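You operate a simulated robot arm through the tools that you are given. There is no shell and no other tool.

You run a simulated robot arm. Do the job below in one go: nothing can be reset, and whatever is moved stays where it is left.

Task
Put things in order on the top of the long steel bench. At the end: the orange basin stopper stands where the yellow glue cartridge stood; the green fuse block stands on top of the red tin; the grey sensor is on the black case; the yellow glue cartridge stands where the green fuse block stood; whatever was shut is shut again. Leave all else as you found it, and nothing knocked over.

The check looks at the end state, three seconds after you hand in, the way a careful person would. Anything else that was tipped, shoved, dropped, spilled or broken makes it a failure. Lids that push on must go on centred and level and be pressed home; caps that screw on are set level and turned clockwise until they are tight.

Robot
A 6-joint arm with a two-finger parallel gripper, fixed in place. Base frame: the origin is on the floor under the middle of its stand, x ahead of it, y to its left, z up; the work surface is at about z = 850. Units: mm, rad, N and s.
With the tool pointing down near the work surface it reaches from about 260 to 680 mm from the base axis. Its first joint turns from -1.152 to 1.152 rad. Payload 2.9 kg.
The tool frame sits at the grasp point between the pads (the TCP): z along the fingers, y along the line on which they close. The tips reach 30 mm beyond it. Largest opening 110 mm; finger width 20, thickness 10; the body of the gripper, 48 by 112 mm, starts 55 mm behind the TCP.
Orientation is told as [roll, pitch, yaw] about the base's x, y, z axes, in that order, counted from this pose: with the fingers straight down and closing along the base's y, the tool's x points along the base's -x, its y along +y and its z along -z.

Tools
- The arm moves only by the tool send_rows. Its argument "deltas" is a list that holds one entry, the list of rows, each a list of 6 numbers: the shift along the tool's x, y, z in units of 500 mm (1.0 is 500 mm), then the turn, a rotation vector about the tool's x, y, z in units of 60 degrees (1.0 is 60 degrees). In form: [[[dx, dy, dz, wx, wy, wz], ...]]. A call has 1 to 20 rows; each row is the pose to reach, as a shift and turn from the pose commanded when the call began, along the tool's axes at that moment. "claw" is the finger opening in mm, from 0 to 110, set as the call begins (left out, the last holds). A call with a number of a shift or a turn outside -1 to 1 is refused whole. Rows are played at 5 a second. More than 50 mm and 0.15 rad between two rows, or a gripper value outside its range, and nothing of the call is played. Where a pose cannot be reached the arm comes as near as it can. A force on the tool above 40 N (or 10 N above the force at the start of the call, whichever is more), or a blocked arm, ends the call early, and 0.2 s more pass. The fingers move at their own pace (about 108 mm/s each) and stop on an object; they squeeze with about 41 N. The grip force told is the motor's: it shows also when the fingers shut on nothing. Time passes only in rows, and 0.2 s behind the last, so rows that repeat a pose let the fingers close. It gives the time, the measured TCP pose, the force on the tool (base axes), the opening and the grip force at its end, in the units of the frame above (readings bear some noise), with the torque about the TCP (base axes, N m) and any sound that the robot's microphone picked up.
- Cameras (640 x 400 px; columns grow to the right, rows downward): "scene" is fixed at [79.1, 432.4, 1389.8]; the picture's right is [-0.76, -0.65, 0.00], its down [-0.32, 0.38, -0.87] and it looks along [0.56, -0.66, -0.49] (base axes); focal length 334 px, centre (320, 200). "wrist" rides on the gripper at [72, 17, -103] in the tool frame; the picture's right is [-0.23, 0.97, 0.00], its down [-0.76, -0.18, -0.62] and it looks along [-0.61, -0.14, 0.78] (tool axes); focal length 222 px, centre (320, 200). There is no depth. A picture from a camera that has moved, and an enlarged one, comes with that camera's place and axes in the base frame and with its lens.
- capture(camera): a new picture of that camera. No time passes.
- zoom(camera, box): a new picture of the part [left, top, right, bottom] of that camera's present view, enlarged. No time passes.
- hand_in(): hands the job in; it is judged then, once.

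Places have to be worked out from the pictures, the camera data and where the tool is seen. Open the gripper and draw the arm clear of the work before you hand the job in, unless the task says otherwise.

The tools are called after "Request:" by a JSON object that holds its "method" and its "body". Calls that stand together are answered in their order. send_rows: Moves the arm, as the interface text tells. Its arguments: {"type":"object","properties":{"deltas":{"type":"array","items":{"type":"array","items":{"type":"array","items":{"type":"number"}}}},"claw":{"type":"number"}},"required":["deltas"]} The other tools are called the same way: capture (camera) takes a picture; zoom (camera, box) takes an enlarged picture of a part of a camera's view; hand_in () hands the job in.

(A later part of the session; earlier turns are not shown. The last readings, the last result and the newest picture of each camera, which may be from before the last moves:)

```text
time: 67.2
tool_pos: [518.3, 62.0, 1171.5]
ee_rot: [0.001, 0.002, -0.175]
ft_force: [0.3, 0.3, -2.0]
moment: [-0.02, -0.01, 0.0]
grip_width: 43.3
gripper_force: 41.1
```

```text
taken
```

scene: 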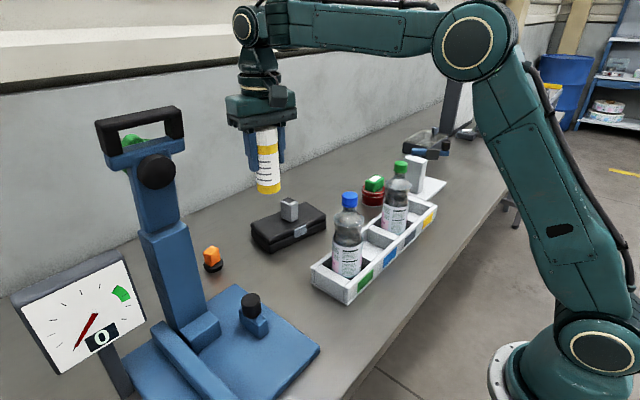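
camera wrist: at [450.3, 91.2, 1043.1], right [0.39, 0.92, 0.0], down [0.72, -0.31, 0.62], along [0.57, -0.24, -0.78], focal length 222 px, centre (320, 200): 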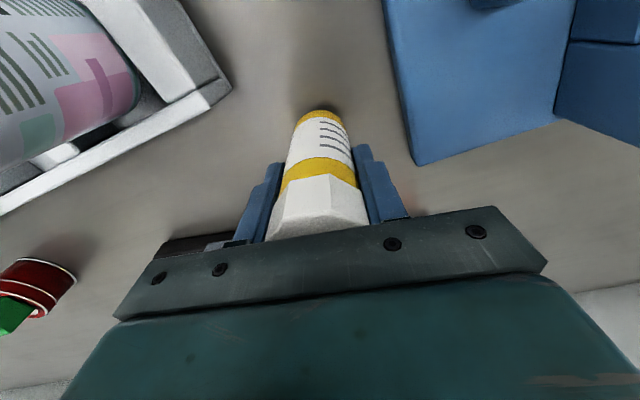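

Good. I carry it along a path on the robot side of the tray, to about (345, -10) and then (325, -250).

Request:
{"method": "send_rows", "body": {"deltas": [[[0.02, -0.0125, 0, 0, 0, 0], [0.06, -0.0376, 0, 0, 0, 0], [0.105, -0.0657, 0, 0, 0, 0], [0.15, -0.0939, 0, 0, 0, 0], [0.195, -0.1221, 0, 0, 0, 0], [0.24, -0.1503, 0, 0, 0, 0], [0.28, -0.1753, 0, 0, 0, 0], [0.31, -0.196, 0, 0, 0, 0], [0.3183, -0.23, 0, 0, 0, 0], [0.314, -0.275, 0, 0, 0, 0], [0.31, -0.325, 0, 0, 0, 0], [0.305, -0.375, 0, 0, 0, 0], [0.3, -0.425, 0, 0, 0, 0], [0.295, -0.475, 0, 0, 0, 0], [0.29, -0.525, 0, 0, 0, 0], [0.285, -0.575, 0, 0, 0, 0], [0.28, -0.62, 0, 0, 0, 0], [0.276, -0.66, 0, 0, 0, 0], [0.2744, -0.679, 0, 0, 0, 0]]], "claw": 20}}

Request:
{"method": "capture", "body": {"camera": "scene"}}

Request:
{"method": "capture", "body": {"camera": "wrist"}}

```text
time: 71.2
tool_pos: [325.9, -249.1, 1169.0]
ee_rot: [0.001, -0.001, -0.175]
ft_force: [1.0, 0.7, -2.3]
moment: [-0.01, 0.0, 0.0]
grip_width: 43.0
gripper_force: 41.2
```

```text
taken
```

scene: 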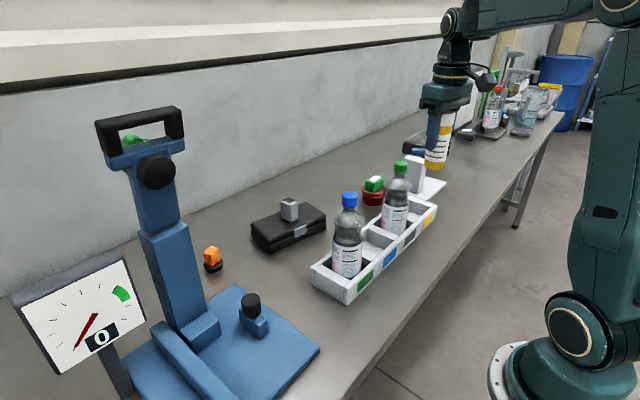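

```text
taken
camera wrist: at [257.0, -219.2, 1273.1], right [0.39, 0.92, 0.0], down [0.72, -0.31, 0.62], along [0.57, -0.24, -0.78], focal length 222 px, centre (320, 200)
```

wrist: 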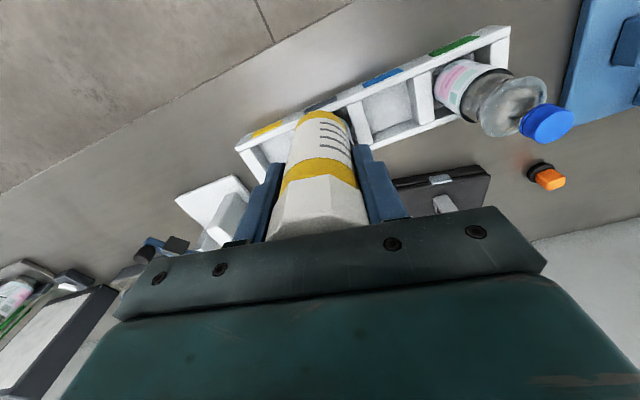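

I continue to above the fuse's old spot, coming down to z≈1100.

Request:
{"method": "send_rows", "body": {"deltas": [[[-0.01, -0.04, 0, 0, 0, 0], [-0.018, -0.09, 0, 0, 0, 0], [-0.028, -0.14, 0, 0, 0, 0], [-0.038, -0.19, 0, 0, 0, 0], [-0.048, -0.24, 0, 0, 0, 0], [-0.058, -0.29, 0, 0, 0, 0], [-0.068, -0.34, 0, 0, 0, 0], [-0.0776, -0.39, 0.01, 0, 0, 0], [-0.09, -0.425, 0.035, 0, 0, 0], [-0.1, -0.455, 0.07, 0, 0, 0], [-0.11, -0.48, 0.11, 0, 0, 0], [-0.1138, -0.489, 0.135, 0, 0, 0], [-0.1138, -0.489, 0.138, 0, 0, 0], [-0.1138, -0.489, 0.138, 0, 0, 0]]], "claw": 20}}

Request:
{"method": "capture", "body": {"camera": "scene"}}

Request:
{"method": "capture", "body": {"camera": "wrist"}}

```text
time: 74.2
tool_pos: [337.2, -498.6, 1102.4]
ee_rot: [0.0, 0.001, -0.175]
ft_force: [0.5, 0.2, -3.4]
moment: [0.0, -0.01, 0.01]
grip_width: 43.4
gripper_force: 40.9
```

```text
taken
```

scene: 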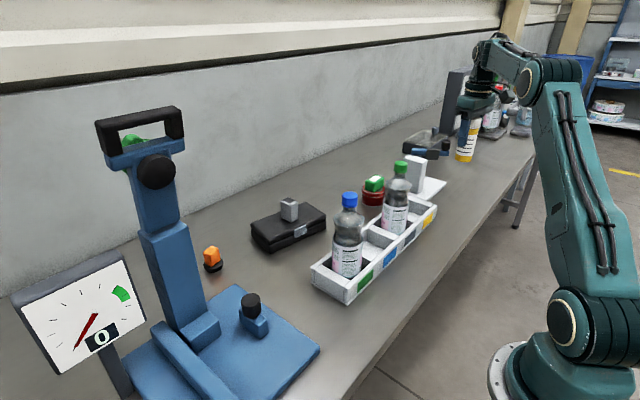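

```text
taken
camera wrist: at [269.4, -469.1, 1205.8], right [0.39, 0.92, 0.0], down [0.72, -0.31, 0.62], along [0.57, -0.24, -0.78], focal length 222 px, centre (320, 200)
```

wrist: 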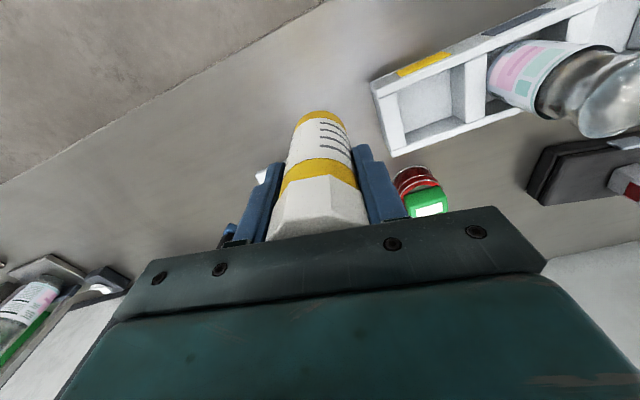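

Position is close to target. With a small correction I lower to TCP z≈932 (glue bottom about 7 mm above the bench).

Request:
{"method": "send_rows", "body": {"deltas": [[[-0.003, -0.001, 0.02, 0, 0, 0], [-0.0056, -0.0017, 0.06, 0, 0, 0], [-0.0056, -0.0017, 0.1, 0, 0, 0], [-0.0056, -0.0017, 0.14, 0, 0, 0], [-0.0056, -0.0017, 0.18, 0, 0, 0], [-0.0056, -0.0017, 0.22, 0, 0, 0], [-0.0056, -0.0017, 0.26, 0, 0, 0], [-0.0056, -0.0017, 0.295, 0, 0, 0], [-0.0056, -0.0017, 0.32, 0, 0, 0], [-0.0056, -0.0017, 0.335, 0, 0, 0], [-0.0056, -0.0017, 0.34, 0, 0, 0], [-0.0056, -0.0017, 0.34, 0, 0, 0]]], "claw": 20}}

Request:
{"method": "zoom", "body": {"camera": "scene", "box": [400, 140, 500, 220]}}

Request:
{"method": "capture", "body": {"camera": "wrist"}}

```text
time: 76.8
tool_pos: [341.7, -498.4, 929.8]
ee_rot: [0.001, 0.0, -0.174]
ft_force: [-0.7, -0.1, -1.6]
moment: [0.02, 0.0, 0.02]
grip_width: 43.4
gripper_force: 40.8
```

```text
5.00 times, centred on (450, 180) of scene
camera zoom: at [79.1, 432.3, 1389.9], right [-0.76, -0.65, 0.0], down [-0.32, 0.38, -0.87], along [0.56, -0.66, -0.49], focal length 1670 px, centre (-330, 300)
```

zoom: 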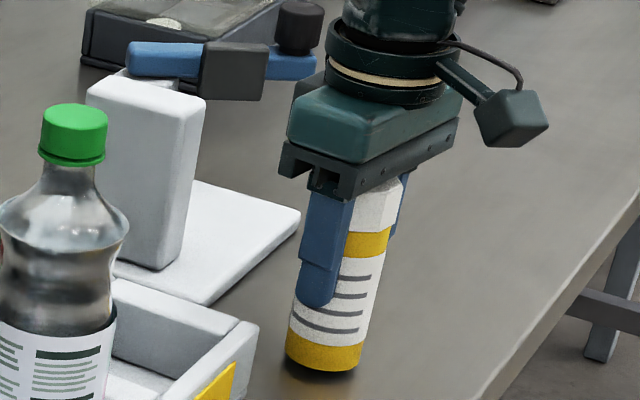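

```text
taken
camera wrist: at [272.0, -470.5, 1034.4], right [0.39, 0.92, 0.0], down [0.72, -0.31, 0.62], along [0.57, -0.24, -0.78], focal length 222 px, centre (320, 200)
```

wrist: 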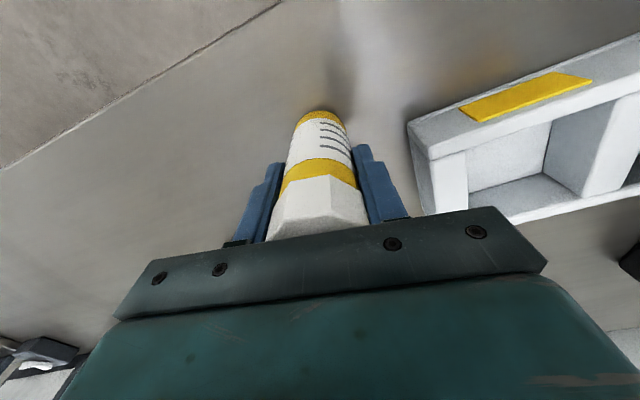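

Exactly on target; about 6 mm to go. I lower in 1 mm rows and watch the force.

Request:
{"method": "send_rows", "body": {"deltas": [[[0, 0, 0.002, 0, 0, 0], [0, 0, 0.004, 0, 0, 0], [0, 0, 0.006, 0, 0, 0], [0, 0, 0.008, 0, 0, 0], [0, 0, 0.0095, 0, 0, 0], [0, 0, 0.0095, 0, 0, 0]]], "claw": 20}}

Request:
{"method": "zoom", "body": {"camera": "scene", "box": [430, 190, 490, 230]}}

```text
time: 78.2
tool_pos: [339.5, -500.4, 926.3]
ee_rot: [0.0, 0.0, -0.176]
ft_force: [0.8, -0.4, -1.9]
moment: [0.01, 0.01, 0.03]
grip_width: 43.0
gripper_force: 40.9
```

```text
10.00 times, centred on (460, 210) of scene
camera zoom: at [79.1, 432.3, 1389.9], right [-0.76, -0.65, 0.0], down [-0.32, 0.38, -0.87], along [0.56, -0.66, -0.49], focal length 3341 px, centre (-1080, 100)
```

zoom: 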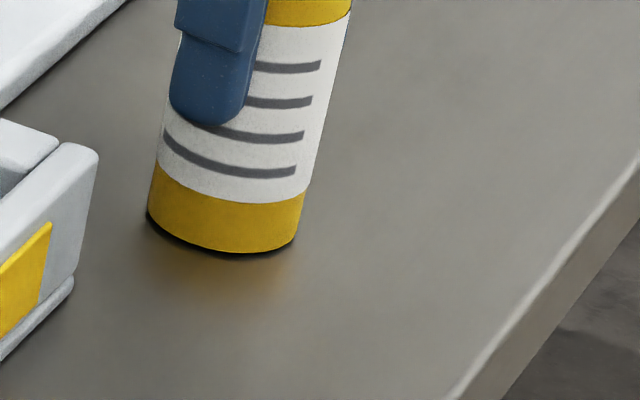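

Nearly down. I lower 1.5 mm more in half-millimetre rows.

Request:
{"method": "send_rows", "body": {"deltas": [[[0, 0, 0.001, 0, 0, 0], [0, 0, 0.002, 0, 0, 0], [0, 0, 0.003, 0, 0, 0], [0, 0, 0.003, 0, 0, 0]]], "claw": 20}}

```text
time: 79.2
tool_pos: [339.7, -501.5, 925.1]
ee_rot: [-0.001, -0.001, -0.174]
ft_force: [0.6, 0.3, -2.0]
moment: [0.03, 0.02, -0.02]
grip_width: 43.4
gripper_force: 41.2
```

Still carrying the weight (-2 N), so I lower another 1.5 mm.

Request:
{"method": "send_rows", "body": {"deltas": [[[0, 0, 0.001, 0, 0, 0], [0, 0, 0.002, 0, 0, 0], [0, 0, 0.003, 0, 0, 0], [0, 0, 0.003, 0, 0, 0]]], "claw": 20}}

Request:
{"method": "zoom", "body": {"camera": "scene", "box": [430, 190, 490, 230]}}

```text
time: 80.2
tool_pos: [340.8, -501.0, 925.4]
ee_rot: [-0.003, -0.002, -0.175]
ft_force: [-2.2, 4.2, 11.4]
moment: [0.54, 0.25, 0.01]
grip_width: 43.4
gripper_force: 41.2
```

```text
10.00 times, centred on (460, 210) of scene
camera zoom: at [78.9, 432.6, 1389.8], right [-0.76, -0.65, 0.0], down [-0.32, 0.38, -0.87], along [0.56, -0.66, -0.49], focal length 3341 px, centre (-1080, 100)
```

zoom: 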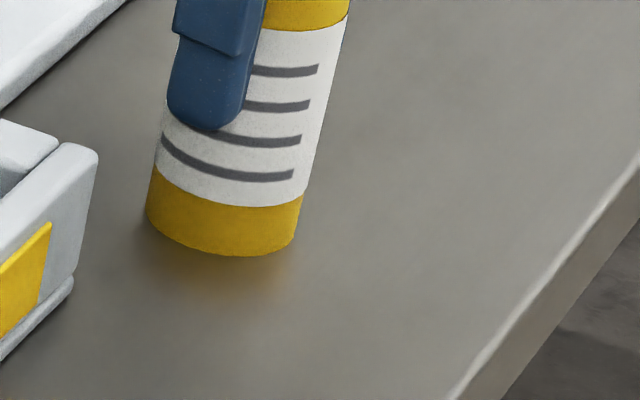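

Contact (11 N). I ease 0.8 mm and then open.

Request:
{"method": "send_rows", "body": {"deltas": [[[0, 0, -0.001, 0, 0, 0], [0, 0, -0.0016, 0, 0, 0], [0, 0, -0.0016, 0, 0, 0]]], "claw": 20}}

Request:
{"method": "send_rows", "body": {"deltas": [[[0, 0, 0, 0, 0, 0], [0, 0, 0, 0, 0, 0], [0, 0, 0, 0, 0, 0]]], "claw": 56}}

Request:
{"method": "zoom", "body": {"camera": "scene", "box": [400, 140, 500, 220]}}

Request:
{"method": "capture", "body": {"camera": "wrist"}}

```text
time: 81.0
tool_pos: [340.7, -501.1, 926.1]
ee_rot: [-0.001, -0.002, -0.177]
ft_force: [0.0, -2.9, 11.3]
moment: [0.01, 0.1, 0.04]
grip_width: 43.2
gripper_force: 41.1
```

```text
time: 81.8
tool_pos: [340.6, -500.9, 923.8]
ee_rot: [0.0, -0.001, -0.175]
ft_force: [0.5, 0.9, 0.9]
moment: [0.0, 0.01, -0.02]
grip_width: 56.0
gripper_force: 0.2
```

```text
5.00 times, centred on (450, 180) of scene
camera zoom: at [79.1, 432.4, 1389.8], right [-0.76, -0.65, 0.0], down [-0.32, 0.38, -0.87], along [0.56, -0.66, -0.49], focal length 1670 px, centre (-330, 300)
```

zoom: 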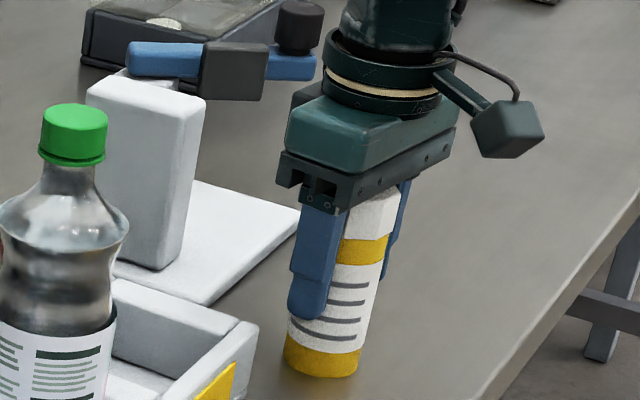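

```text
taken
camera wrist: at [272.4, -470.9, 1028.0], right [0.39, 0.92, 0.0], down [0.72, -0.31, 0.62], along [0.57, -0.24, -0.78], focal length 222 px, centre (320, 200)
```

wrist: 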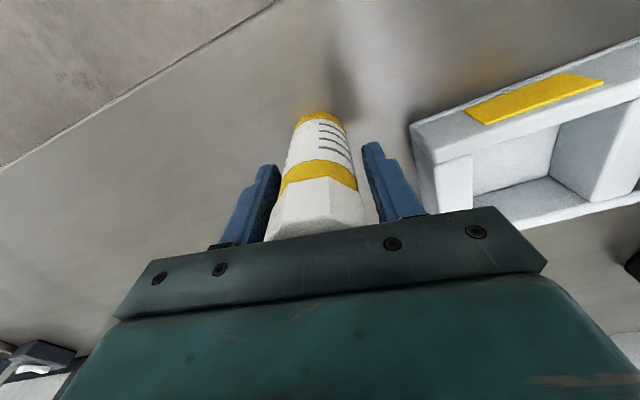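

The glue stands upright on the fuse's old spot. I open a little more and rise straight up slowly.

Request:
{"method": "send_rows", "body": {"deltas": [[[0, 0, 0, 0, 0, 0], [0, 0, -0.01, 0, 0, 0], [0, 0, -0.03, 0, 0, 0], [0, 0, -0.06, 0, 0, 0], [0, 0, -0.1, 0, 0, 0], [0, 0, -0.15, 0, 0, 0], [0, 0, -0.21, 0, 0, 0], [0, 0, -0.28, 0, 0, 0], [0, 0, -0.35, 0, 0, 0], [0, 0, -0.36, 0, 0, 0]]], "claw": 76}}

Request:
{"method": "capture", "body": {"camera": "scene"}}

Request:
{"method": "capture", "body": {"camera": "wrist"}}

```text
time: 84.0
tool_pos: [339.8, -501.5, 1104.1]
ee_rot: [0.0, 0.0, -0.177]
ft_force: [-0.1, 0.4, -0.1]
moment: [-0.01, -0.01, -0.02]
grip_width: 76.0
gripper_force: 0.1
```

```text
taken
```

scene: 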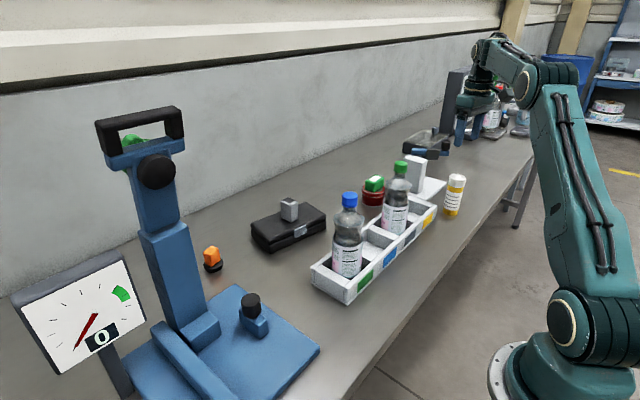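

```text
taken
camera wrist: at [272.6, -471.2, 1208.3], right [0.39, 0.92, 0.0], down [0.72, -0.31, 0.62], along [0.57, -0.24, -0.78], focal length 222 px, centre (320, 200)
```

wrist: 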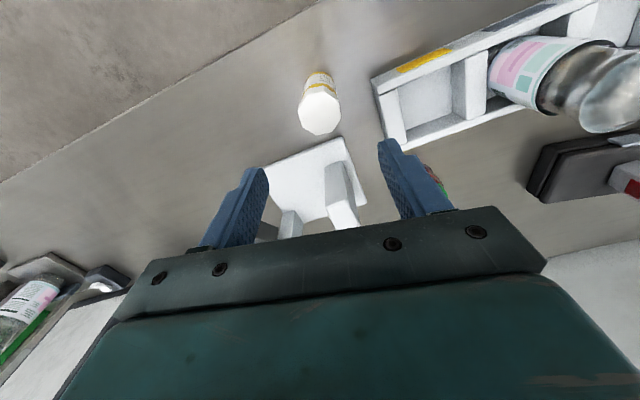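

The glue is done. Now I return on the robot side of the tray, at height, toward the stopper.

Request:
{"method": "send_rows", "body": {"deltas": [[[0.01, 0.03, -0.04, 0, 0, 0], [0.03, 0.1, -0.1, 0, 0, 0], [0.05, 0.18, -0.112, 0, 0, 0], [0.07, 0.26, -0.112, 0, 0, 0], [0.09, 0.34, -0.112, 0, 0, 0], [0.105, 0.42, -0.112, 0, 0, 0], [0.12, 0.5, -0.112, 0, 0, 0], [0.135, 0.58, -0.112, 0, 0, 0], [0.147, 0.66, -0.112, 0, 0, 0], [0.157, 0.74, -0.112, 0, 0, 0], [0.15, 0.82, -0.112, 0, 0, 0], [0.125, 0.9, -0.112, 0, 0, 0], [0.0936, 0.97, -0.112, 0, 0, 0], [0.0936, 0.99, -0.112, 0, 0, 0]]], "claw": 76}}

Request:
{"method": "capture", "body": {"camera": "wrist"}}

Request:
{"method": "capture", "body": {"camera": "scene"}}

```text
time: 87.0
tool_pos: [381.0, -4.3, 1162.5]
ee_rot: [-0.001, 0.001, -0.177]
ft_force: [0.0, 0.2, -0.4]
moment: [0.02, 0.03, 0.04]
grip_width: 76.1
gripper_force: 0.1
```

```text
taken
camera wrist: at [313.9, 25.5, 1265.7], right [0.39, 0.92, 0.0], down [0.72, -0.31, 0.62], along [0.57, -0.25, -0.78], focal length 222 px, centre (320, 200)
```

wrist: 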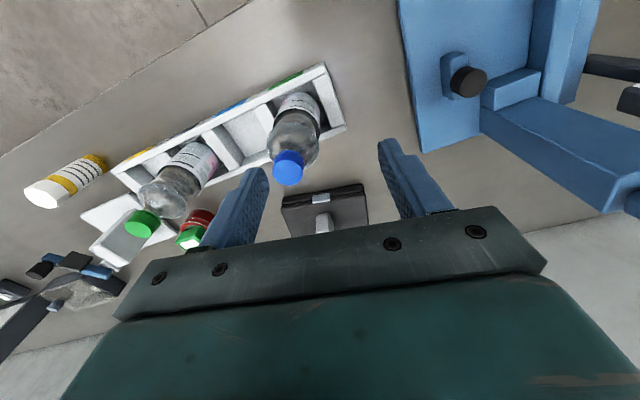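

```text
taken
```

scene: 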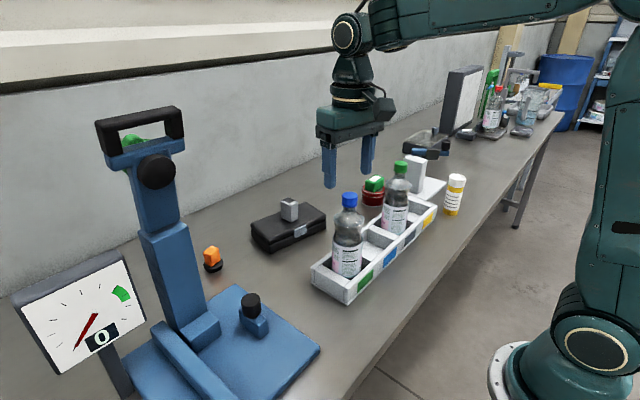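

All is in order. I move to a viewing pose at about (560, 100, 1080) with yaw +13° to match the stopper's knob.

Request:
{"method": "send_rows", "body": {"deltas": [[[-0.03, 0.025, 0, 0, 0, -0.06], [-0.09, 0.075, 0.02, 0, 0, -0.14], [-0.15, 0.125, 0.05, 0, 0, -0.22], [-0.21, 0.175, 0.09, 0, 0, -0.3], [-0.27, 0.225, 0.13, 0, 0, -0.36], [-0.31, 0.262, 0.155, 0, 0, -0.383], [-0.3165, 0.267, 0.16, 0, 0, -0.383], [-0.3165, 0.267, 0.16, 0, 0, -0.383]]], "claw": 76}}

Request:
{"method": "capture", "body": {"camera": "wrist"}}

Request:
{"method": "capture", "body": {"camera": "scene"}}

```text
time: 88.8
tool_pos: [558.2, 97.6, 1079.7]
ee_rot: [0.001, 0.0, 0.228]
ft_force: [0.3, -0.1, -0.2]
moment: [0.02, 0.01, 0.01]
grip_width: 76.0
gripper_force: 0.1
```

```text
taken
camera wrist: at [484.2, 98.5, 1184.3], right [0.0, 1.0, 0.0], down [0.78, 0.0, 0.62], along [0.62, 0.0, -0.78], focal length 222 px, centre (320, 200)
```

wrist: 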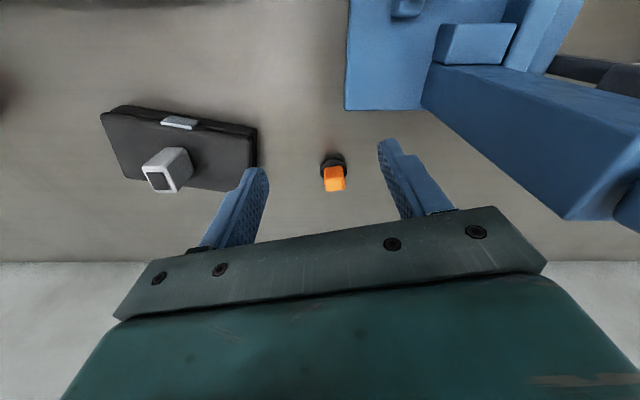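

```text
taken
```

scene: 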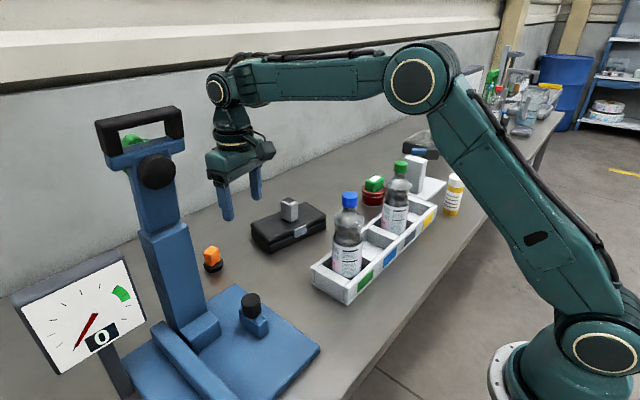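

The camera is now aligned with the base axes. I zoom on the stopper.

Request:
{"method": "zoom", "body": {"camera": "wrist", "box": [304, 145, 364, 200]}}

Request:
{"method": "zoom", "body": {"camera": "scene", "box": [190, 235, 240, 280]}}

```text
7.27 times, centred on (334, 172) of wrist
camera zoom: at [484.2, 98.5, 1184.3], right [0.0, 1.0, 0.0], down [0.78, 0.0, 0.62], along [0.62, 0.0, -0.78], focal length 1615 px, centre (218, 400)
```

zoom: 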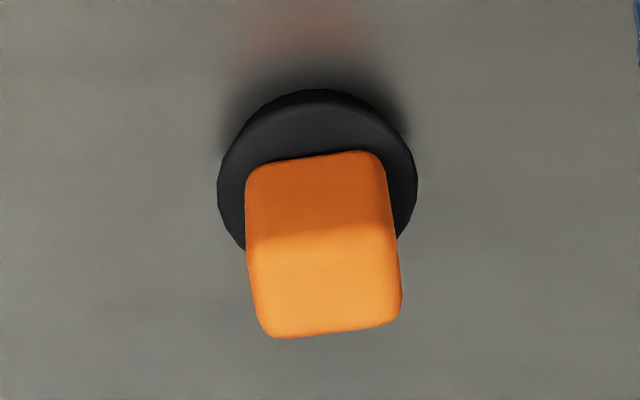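

```text
8.89 times, centred on (215, 258) of scene
camera zoom: at [79.1, 432.4, 1389.8], right [-0.76, -0.65, 0.0], down [-0.32, 0.38, -0.87], along [0.56, -0.66, -0.49], focal length 2970 px, centre (1253, -311)
```

zoom: 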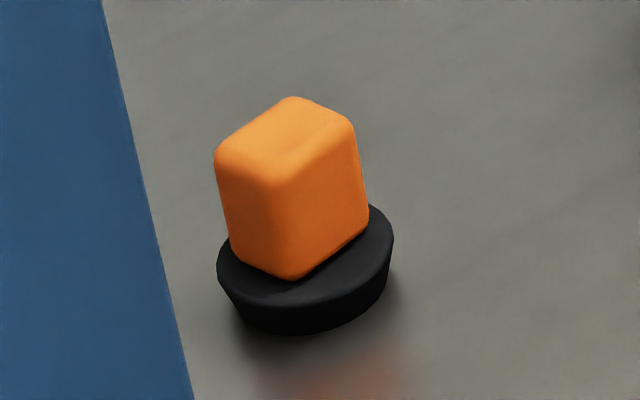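

The stopper is centred at (679, 121.7), its knob about 27 mm square at yaw ≈ +9.5°, disc top z≈864, knob top z≈899. I correct the yaw and move closer.

Request:
{"method": "send_rows", "body": {"deltas": [[[-0.03, -0.001, 0, 0, 0, 0.03], [-0.0816, -0.0025, 0.0, 0, 0, 0.0592], [-0.0816, -0.0025, 0.0, 0, 0, 0.0592]]], "claw": 60}}

```text
time: 89.6
tool_pos: [599.4, 105.9, 1079.5]
ee_rot: [0.0, -0.001, 0.162]
ft_force: [-0.6, 1.1, -0.2]
moment: [-0.01, -0.01, -0.01]
grip_width: 60.0
gripper_force: 0.0
```

I tilt the fingers outward 0.25 rad and move above the stopper to TCP z≈960.

Request:
{"method": "send_rows", "body": {"deltas": [[[-0.02, 0.001, 0.03, 0, -0.08, 0], [-0.06, 0.002, 0.08, 0, -0.16, 0], [-0.1, 0.0035, 0.13, 0, -0.2387, 0], [-0.13, 0.005, 0.18, 0, -0.2387, 0], [-0.15, 0.0055, 0.22, 0, -0.2387, 0], [-0.1535, 0.0055, 0.239, 0, -0.2387, 0], [-0.1535, 0.0055, 0.239, 0, -0.2387, 0]]], "claw": 60}}

Request:
{"method": "capture", "body": {"camera": "wrist"}}

Request:
{"method": "capture", "body": {"camera": "scene"}}

```text
time: 91.2
tool_pos: [674.2, 122.5, 959.4]
ee_rot: [0.0, -0.249, 0.165]
ft_force: [1.3, 0.1, -0.6]
moment: [0.02, -0.01, -0.03]
grip_width: 60.3
gripper_force: 0.0
```

```text
taken
camera wrist: at [576.8, 124.8, 1042.0], right [0.06, 1.0, 0.06], down [0.6, -0.08, 0.79], along [0.79, -0.01, -0.61], focal length 222 px, centre (320, 200)
```

wrist: 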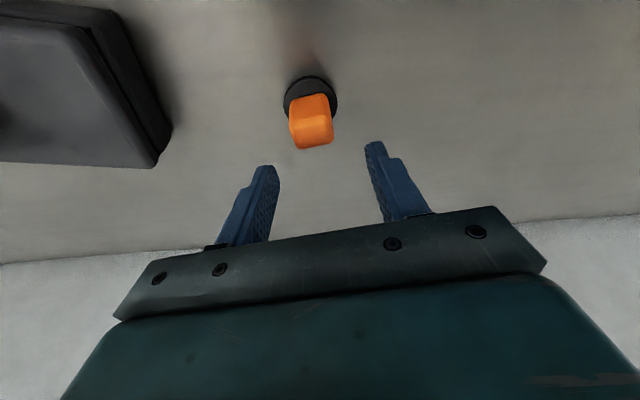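

```text
taken
```

scene: 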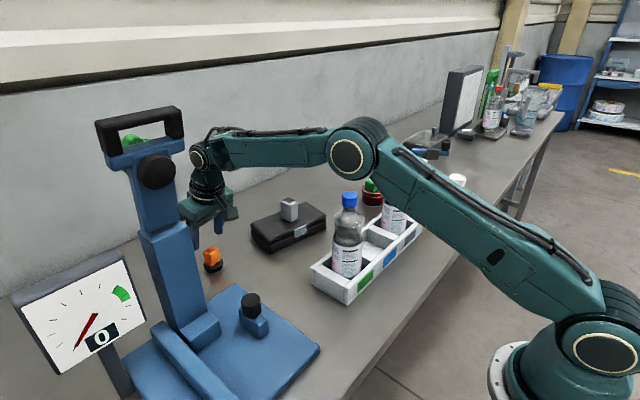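

Reached as planned. I zoom to check alignment before descending.

Request:
{"method": "zoom", "body": {"camera": "wrist", "box": [260, 60, 380, 160]}}

Request:
{"method": "zoom", "body": {"camera": "scene", "box": [120, 120, 300, 290]}}

```text
4.00 times, centred on (320, 110) of wrist
camera zoom: at [576.8, 124.8, 1042.0], right [0.06, 1.0, 0.06], down [0.6, -0.08, 0.79], along [0.79, -0.01, -0.61], focal length 888 px, centre (320, 560)
```

zoom: 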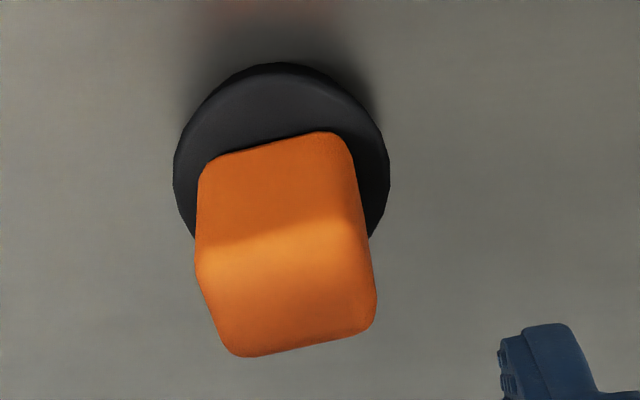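

```text
2.35 times, centred on (210, 205) of scene
camera zoom: at [79.1, 432.4, 1389.8], right [-0.76, -0.65, 0.0], down [-0.32, 0.38, -0.87], along [0.56, -0.66, -0.49], focal length 786 px, centre (579, 188)
```

zoom: 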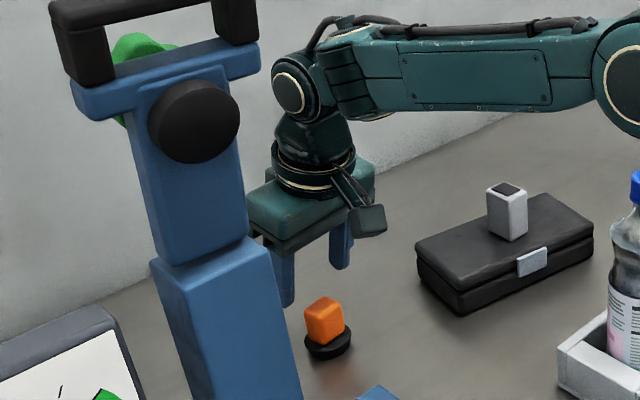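

Alignment is good (knob top centre about (679, 121)). I descend straight down to TCP z≈904.

Request:
{"method": "send_rows", "body": {"deltas": [[[0.005, -0.002, 0.02, 0, 0, 0], [0.0115, -0.0032, 0.046, 0, 0, 0], [0.018, -0.0032, 0.072, 0, 0, 0], [0.024, -0.0032, 0.096, 0, 0, 0], [0.0267, -0.0032, 0.1073, 0, 0, 0], [0.0267, -0.0032, 0.1073, 0, 0, 0]]], "claw": 60}}

Request:
{"method": "capture", "body": {"camera": "wrist"}}

Request:
{"method": "zoom", "body": {"camera": "scene", "box": [180, 210, 250, 280]}}

```text
time: 92.6
tool_pos: [675.4, 119.5, 904.4]
ee_rot: [0.001, -0.25, 0.164]
ft_force: [-0.4, 0.0, 0.9]
moment: [-0.01, 0.02, -0.03]
grip_width: 60.1
gripper_force: 0.2
```

```text
taken
camera wrist: at [578.1, 122.1, 987.3], right [0.06, 1.0, 0.06], down [0.61, -0.08, 0.79], along [0.79, -0.01, -0.61], focal length 222 px, centre (320, 200)
```

wrist: 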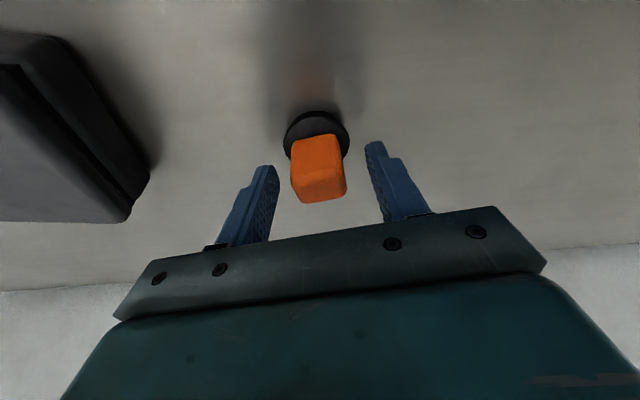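

```text
5.71 times, centred on (215, 245) of scene
camera zoom: at [79.1, 432.4, 1389.8], right [-0.76, -0.65, 0.0], down [-0.32, 0.38, -0.87], along [0.56, -0.66, -0.49], focal length 1909 px, centre (920, -57)
```

zoom: 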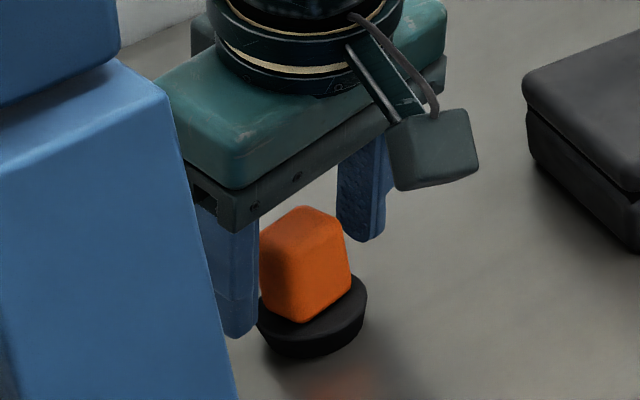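

The fingers straddle the knob symmetrically. I go 3 mm lower and close.

Request:
{"method": "send_rows", "body": {"deltas": [[[0.0009, 0, 0.0033, 0, 0, 0], [0.0017, 0, 0.0066, 0, 0, 0], [0.0017, 0, 0.0066, 0, 0, 0]]], "claw": 60}}

Request:
{"method": "send_rows", "body": {"deltas": [[[0, 0, 0, 0, 0, 0], [0, 0, 0, 0, 0, 0], [0, 0, 0, 0, 0, 0], [0, 0, 0, 0, 0, 0]]], "claw": 10}}

Request:
{"method": "capture", "body": {"camera": "wrist"}}

Request:
{"method": "zoom", "body": {"camera": "scene", "box": [180, 210, 250, 280]}}

```text
time: 93.4
tool_pos: [675.6, 119.7, 902.4]
ee_rot: [0.002, -0.25, 0.163]
ft_force: [-0.4, 0.3, 0.4]
moment: [0.03, 0.0, 0.0]
grip_width: 60.3
gripper_force: 0.1
```

```text
time: 94.4
tool_pos: [676.2, 121.3, 901.8]
ee_rot: [-0.001, -0.249, 0.165]
ft_force: [-0.2, -0.5, 0.0]
moment: [-0.02, 0.01, 0.0]
grip_width: 31.4
gripper_force: 41.3
```

```text
taken
camera wrist: at [578.3, 122.5, 984.7], right [0.06, 1.0, 0.06], down [0.6, -0.08, 0.79], along [0.79, -0.01, -0.61], focal length 222 px, centre (320, 200)
```

wrist: 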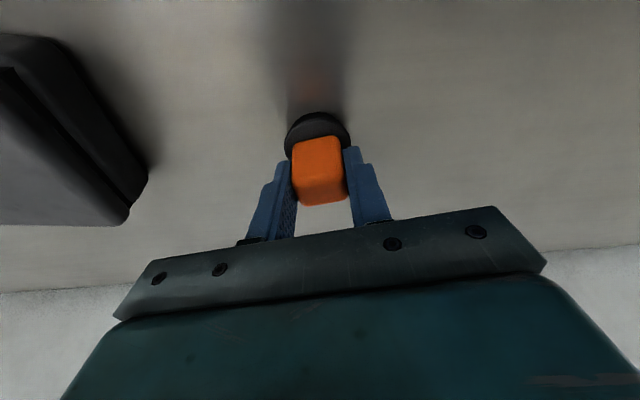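

```text
5.71 times, centred on (215, 245) of scene
camera zoom: at [79.1, 432.4, 1389.8], right [-0.76, -0.65, 0.0], down [-0.32, 0.38, -0.87], along [0.56, -0.66, -0.49], focal length 1909 px, centre (920, -57)
```

zoom: 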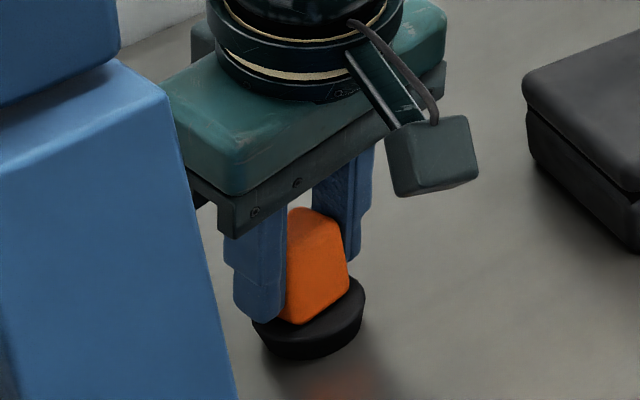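

It is gripped at 31.4. I do a slow 10 mm test lift.

Request:
{"method": "send_rows", "body": {"deltas": [[[-0.0007, 0, -0.0029, 0, 0, 0], [-0.0017, 0, -0.0068, 0, 0, 0], [-0.0027, 0, -0.0107, 0, 0, 0], [-0.0037, 0, -0.0145, 0, 0, 0], [-0.0049, 0, -0.0194, 0, 0, 0], [-0.0049, 0, -0.0194, 0, 0, 0]]], "claw": 10}}

Request:
{"method": "zoom", "body": {"camera": "scene", "box": [180, 210, 250, 280]}}

Request:
{"method": "capture", "body": {"camera": "wrist"}}

```text
time: 95.8
tool_pos: [676.2, 120.4, 912.6]
ee_rot: [0.0, -0.25, 0.165]
ft_force: [0.2, -0.6, -1.0]
moment: [-0.02, -0.01, -0.02]
grip_width: 31.2
gripper_force: 40.9
```

```text
5.71 times, centred on (215, 245) of scene
camera zoom: at [79.1, 432.4, 1389.8], right [-0.76, -0.65, 0.0], down [-0.32, 0.38, -0.87], along [0.56, -0.66, -0.49], focal length 1909 px, centre (920, -57)
```

zoom: 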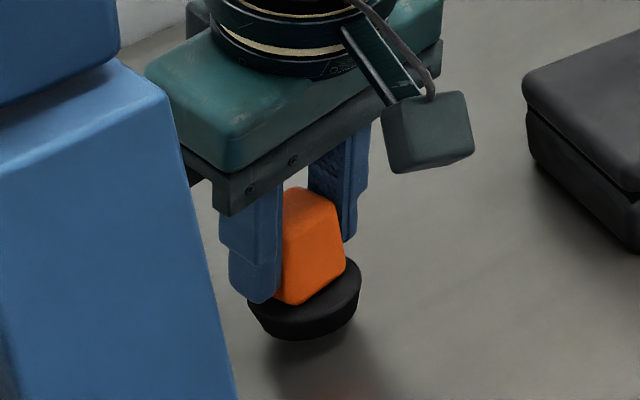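

```text
taken
camera wrist: at [578.8, 122.2, 994.6], right [0.06, 1.0, 0.06], down [0.6, -0.08, 0.79], along [0.79, -0.01, -0.61], focal length 222 px, centre (320, 200)
```

wrist: 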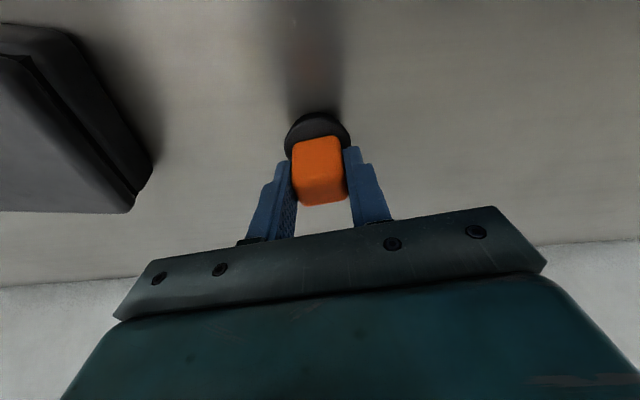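

The stopper is up and level. I zoom in the wrist view to measure where its disc sits relative to the tool.

Request:
{"method": "zoom", "body": {"camera": "wrist", "box": [270, 95, 370, 165]}}

```text
5.71 times, centred on (320, 130) of wrist
camera zoom: at [578.8, 122.2, 994.6], right [0.06, 1.0, 0.06], down [0.6, -0.08, 0.79], along [0.79, -0.01, -0.61], focal length 1269 px, centre (320, 600)
```

zoom: 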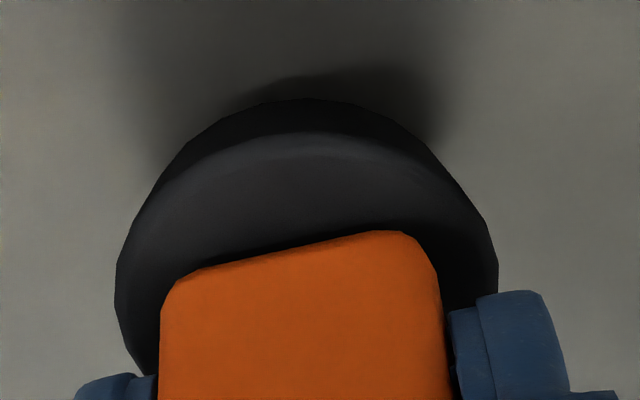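

The disc centre sits about 98.7 mm ahead of the camera in x. I lift to z≈950 and carry the stopper to above the glue's old spot (518, 61.8).

Request:
{"method": "send_rows", "body": {"deltas": [[[-0.006, 0, -0.0245, 0, 0, 0], [-0.0125, 0, -0.049, 0, 0, 0], [-0.0188, 0, -0.0736, 0, 0, 0], [-0.0026, -0.0033, -0.0777, 0, 0, 0], [0.0298, -0.0098, -0.086, 0, 0, 0], [0.0622, -0.0164, -0.0942, 0, 0, 0], [0.101, -0.0242, -0.1041, 0, 0, 0], [0.1399, -0.0321, -0.114, 0, 0, 0], [0.1787, -0.04, -0.1239, 0, 0, 0], [0.2176, -0.0478, -0.1338, 0, 0, 0], [0.2564, -0.0557, -0.1437, 0, 0, 0], [0.2888, -0.0622, -0.152, 0, 0, 0], [0.305, -0.0655, -0.1561, 0, 0, 0], [0.305, -0.0655, -0.1561, 0, 0, 0]]], "claw": 10}}

Request:
{"method": "capture", "body": {"camera": "wrist"}}

Request:
{"method": "capture", "body": {"camera": "scene"}}

```text
time: 98.8
tool_pos: [516.2, 60.0, 950.5]
ee_rot: [0.0, -0.249, 0.163]
ft_force: [-0.6, -0.4, -0.5]
moment: [-0.03, 0.03, -0.01]
grip_width: 31.0
gripper_force: 40.9
```

```text
taken
camera wrist: at [418.8, 62.1, 1033.0], right [0.06, 1.0, 0.06], down [0.6, -0.08, 0.79], along [0.79, -0.01, -0.61], focal length 222 px, centre (320, 200)
```

wrist: 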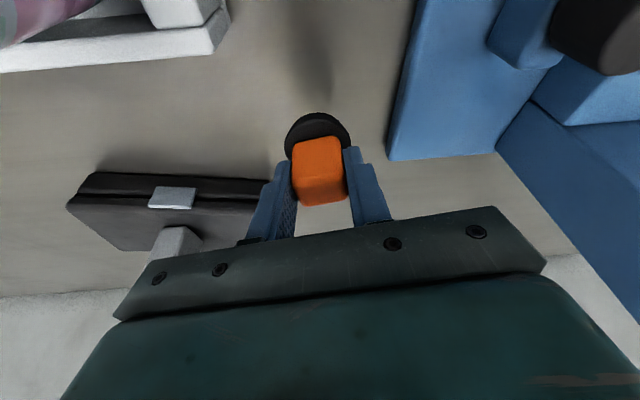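

```text
taken
```

scene: 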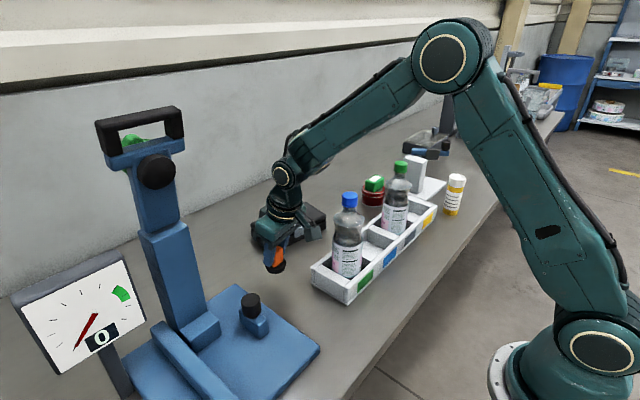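

On position. I lower 42 mm, leaving about 6 mm.

Request:
{"method": "send_rows", "body": {"deltas": [[[0.003, 0.0004, 0.0155, 0, 0, 0], [0.0078, 0.0008, 0.035, 0, 0, 0], [0.0127, 0.0008, 0.0543, 0, 0, 0], [0.0167, 0.0008, 0.07, 0, 0, 0], [0.0196, 0.0008, 0.0814, 0, 0, 0], [0.0196, 0.0008, 0.0814, 0, 0, 0]]], "claw": 10}}

Request:
{"method": "capture", "body": {"camera": "wrist"}}

Request:
{"method": "zoom", "body": {"camera": "scene", "box": [240, 230, 320, 300]}}

```text
time: 100.2
tool_pos: [516.4, 61.9, 908.6]
ee_rot: [0.002, -0.25, 0.163]
ft_force: [0.2, -0.9, -1.3]
moment: [-0.03, 0.0, -0.03]
grip_width: 31.2
gripper_force: 40.9
```

```text
taken
camera wrist: at [419.2, 62.9, 991.2], right [0.06, 1.0, 0.06], down [0.6, -0.08, 0.79], along [0.79, -0.01, -0.61], focal length 222 px, centre (320, 200)
```

wrist: 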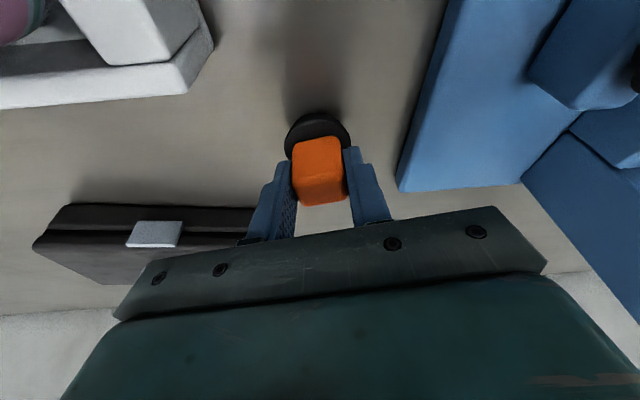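

```text
5.71 times, centred on (280, 265) of scene
camera zoom: at [79.1, 432.4, 1389.8], right [-0.76, -0.65, 0.0], down [-0.32, 0.38, -0.87], along [0.56, -0.66, -0.49], focal length 1909 px, centre (549, -171)
```

zoom: 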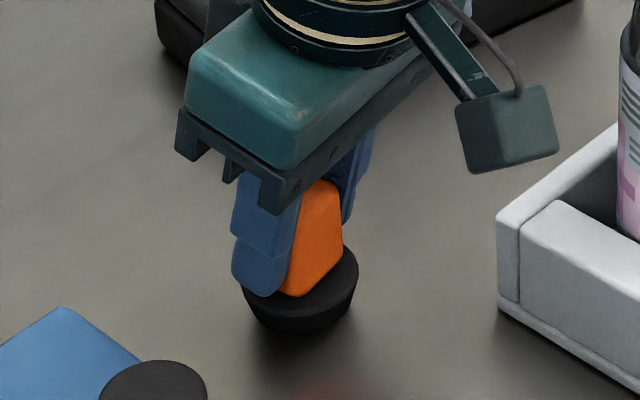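

The position agrees with the glue's old base within a couple of millimetres. I lower 5.5 mm in 1 mm rows.

Request:
{"method": "send_rows", "body": {"deltas": [[[0.0005, -0.001, 0.0019, 0, 0, 0], [0.001, -0.001, 0.0039, 0, 0, 0], [0.0015, -0.001, 0.0058, 0, 0, 0], [0.002, -0.001, 0.0078, 0, 0, 0], [0.0025, -0.001, 0.0097, 0, 0, 0], [0.0027, -0.001, 0.0107, 0, 0, 0], [0.0027, -0.001, 0.0107, 0, 0, 0]]], "claw": 10}}

Request:
{"method": "zoom", "body": {"camera": "scene", "box": [250, 250, 310, 300]}}

```text
time: 101.8
tool_pos: [516.1, 61.8, 901.6]
ee_rot: [0.001, -0.251, 0.164]
ft_force: [-0.6, -0.2, -0.9]
moment: [-0.02, -0.01, 0.01]
grip_width: 31.1
gripper_force: 41.0
```

```text
8.00 times, centred on (280, 275) of scene
camera zoom: at [79.1, 432.4, 1389.8], right [-0.76, -0.65, 0.0], down [-0.32, 0.38, -0.87], along [0.56, -0.66, -0.49], focal length 2673 px, centre (640, -400)
```

zoom: 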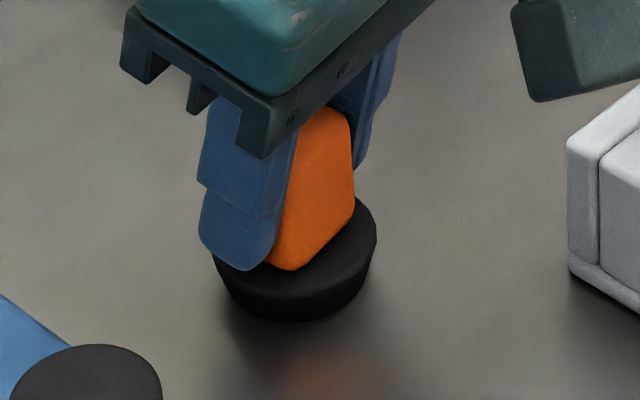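

Very close. I lower in half-millimetre rows until contact.

Request:
{"method": "send_rows", "body": {"deltas": [[[0.0002, 0, 0.001, 0, 0, 0], [0.0005, 0, 0.0019, 0, 0, 0], [0.0007, 0, 0.0029, 0, 0, 0], [0.0007, 0, 0.0029, 0, 0, 0]]], "claw": 10}}

```text
time: 102.8
tool_pos: [516.7, 61.9, 901.3]
ee_rot: [0.001, -0.251, 0.164]
ft_force: [-2.7, -0.3, 7.3]
moment: [-0.01, 0.13, 0.02]
grip_width: 31.2
gripper_force: 41.1
```

Contact at 7 N. I ease slightly and open the fingers.

Request:
{"method": "send_rows", "body": {"deltas": [[[-0.0002, 0, -0.001, 0, 0, 0], [-0.0002, 0, -0.001, 0, 0, 0]]], "claw": 10}}

Request:
{"method": "send_rows", "body": {"deltas": [[[0, 0, 0, 0, 0, 0], [0, 0, 0, 0, 0, 0], [0, 0, 0, 0, 0, 0]]], "claw": 50}}

Request:
{"method": "capture", "body": {"camera": "wrist"}}

Request:
{"method": "zoom", "body": {"camera": "scene", "box": [250, 250, 310, 300]}}

```text
time: 103.4
tool_pos: [516.2, 60.2, 902.4]
ee_rot: [-0.001, -0.249, 0.165]
ft_force: [0.2, 0.9, 0.7]
moment: [0.0, -0.04, -0.02]
grip_width: 31.0
gripper_force: 41.1
```

```text
time: 104.2
tool_pos: [516.8, 59.9, 902.2]
ee_rot: [0.002, -0.249, 0.164]
ft_force: [0.6, 0.6, 0.5]
moment: [0.02, 0.0, 0.03]
grip_width: 50.1
gripper_force: 0.0
```

```text
taken
camera wrist: at [419.5, 62.3, 985.0], right [0.06, 1.0, 0.06], down [0.6, -0.08, 0.79], along [0.79, -0.01, -0.61], focal length 222 px, centre (320, 200)
```

wrist: 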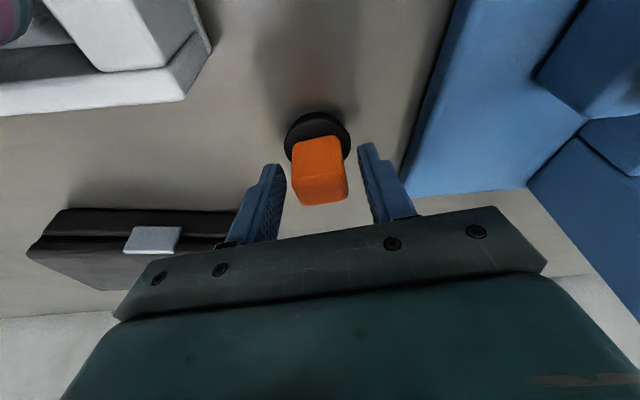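

```text
8.00 times, centred on (280, 275) of scene
camera zoom: at [79.1, 432.4, 1389.8], right [-0.76, -0.65, 0.0], down [-0.32, 0.38, -0.87], along [0.56, -0.66, -0.49], focal length 2673 px, centre (640, -400)
```

zoom: 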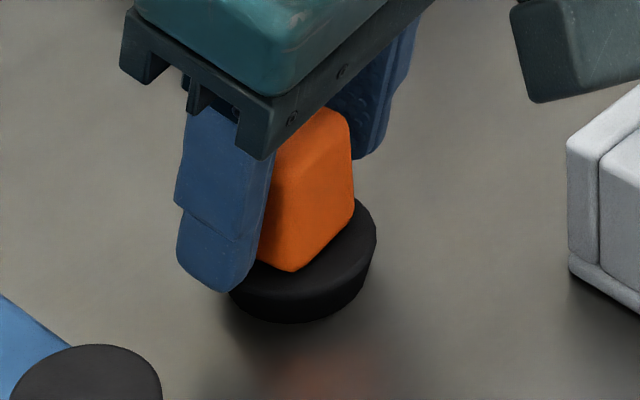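

The stopper stands on its own. I open a bit more and rise straight up slowly.

Request:
{"method": "send_rows", "body": {"deltas": [[[0, 0, 0, 0, 0, 0], [-0.0025, 0, -0.0097, 0, 0, 0], [-0.0074, 0, -0.0291, 0, 0, 0], [-0.0148, 0, -0.0581, 0, 0, 0], [-0.0247, 0, -0.0969, 0, 0, 0], [-0.0395, 0, -0.155, 0, 0, 0], [-0.0568, 0, -0.2229, 0, 0, 0], [-0.0741, 0, -0.2907, 0, 0, 0], [-0.0741, 0, -0.2907, 0, 0, 0]]], "claw": 62}}

Request:
{"method": "capture", "body": {"camera": "scene"}}

Request:
{"method": "capture", "body": {"camera": "wrist"}}

```text
time: 106.2
tool_pos: [516.9, 61.4, 1050.8]
ee_rot: [0.0, -0.249, 0.163]
ft_force: [0.3, -0.2, 0.5]
moment: [0.01, -0.01, -0.05]
grip_width: 62.1
gripper_force: 0.1
```

```text
taken
```

scene: 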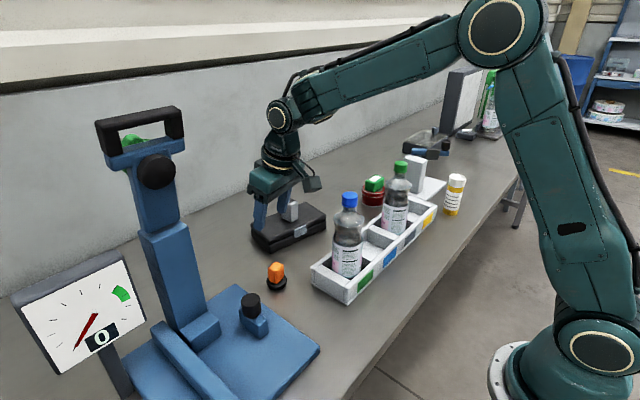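

```text
taken
camera wrist: at [419.5, 62.5, 1133.9], right [0.06, 1.0, 0.06], down [0.61, -0.08, 0.79], along [0.79, -0.01, -0.61], focal length 222 px, centre (320, 200)
```

wrist: 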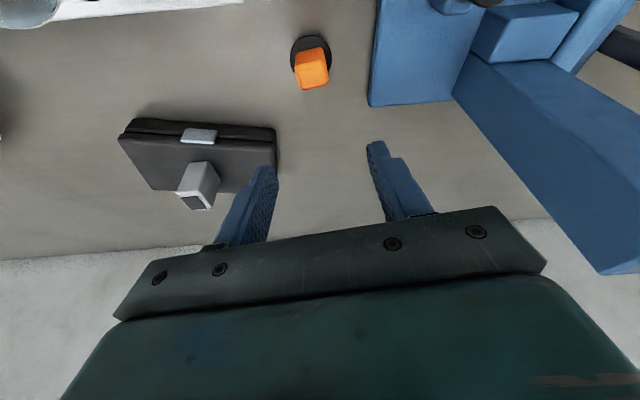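

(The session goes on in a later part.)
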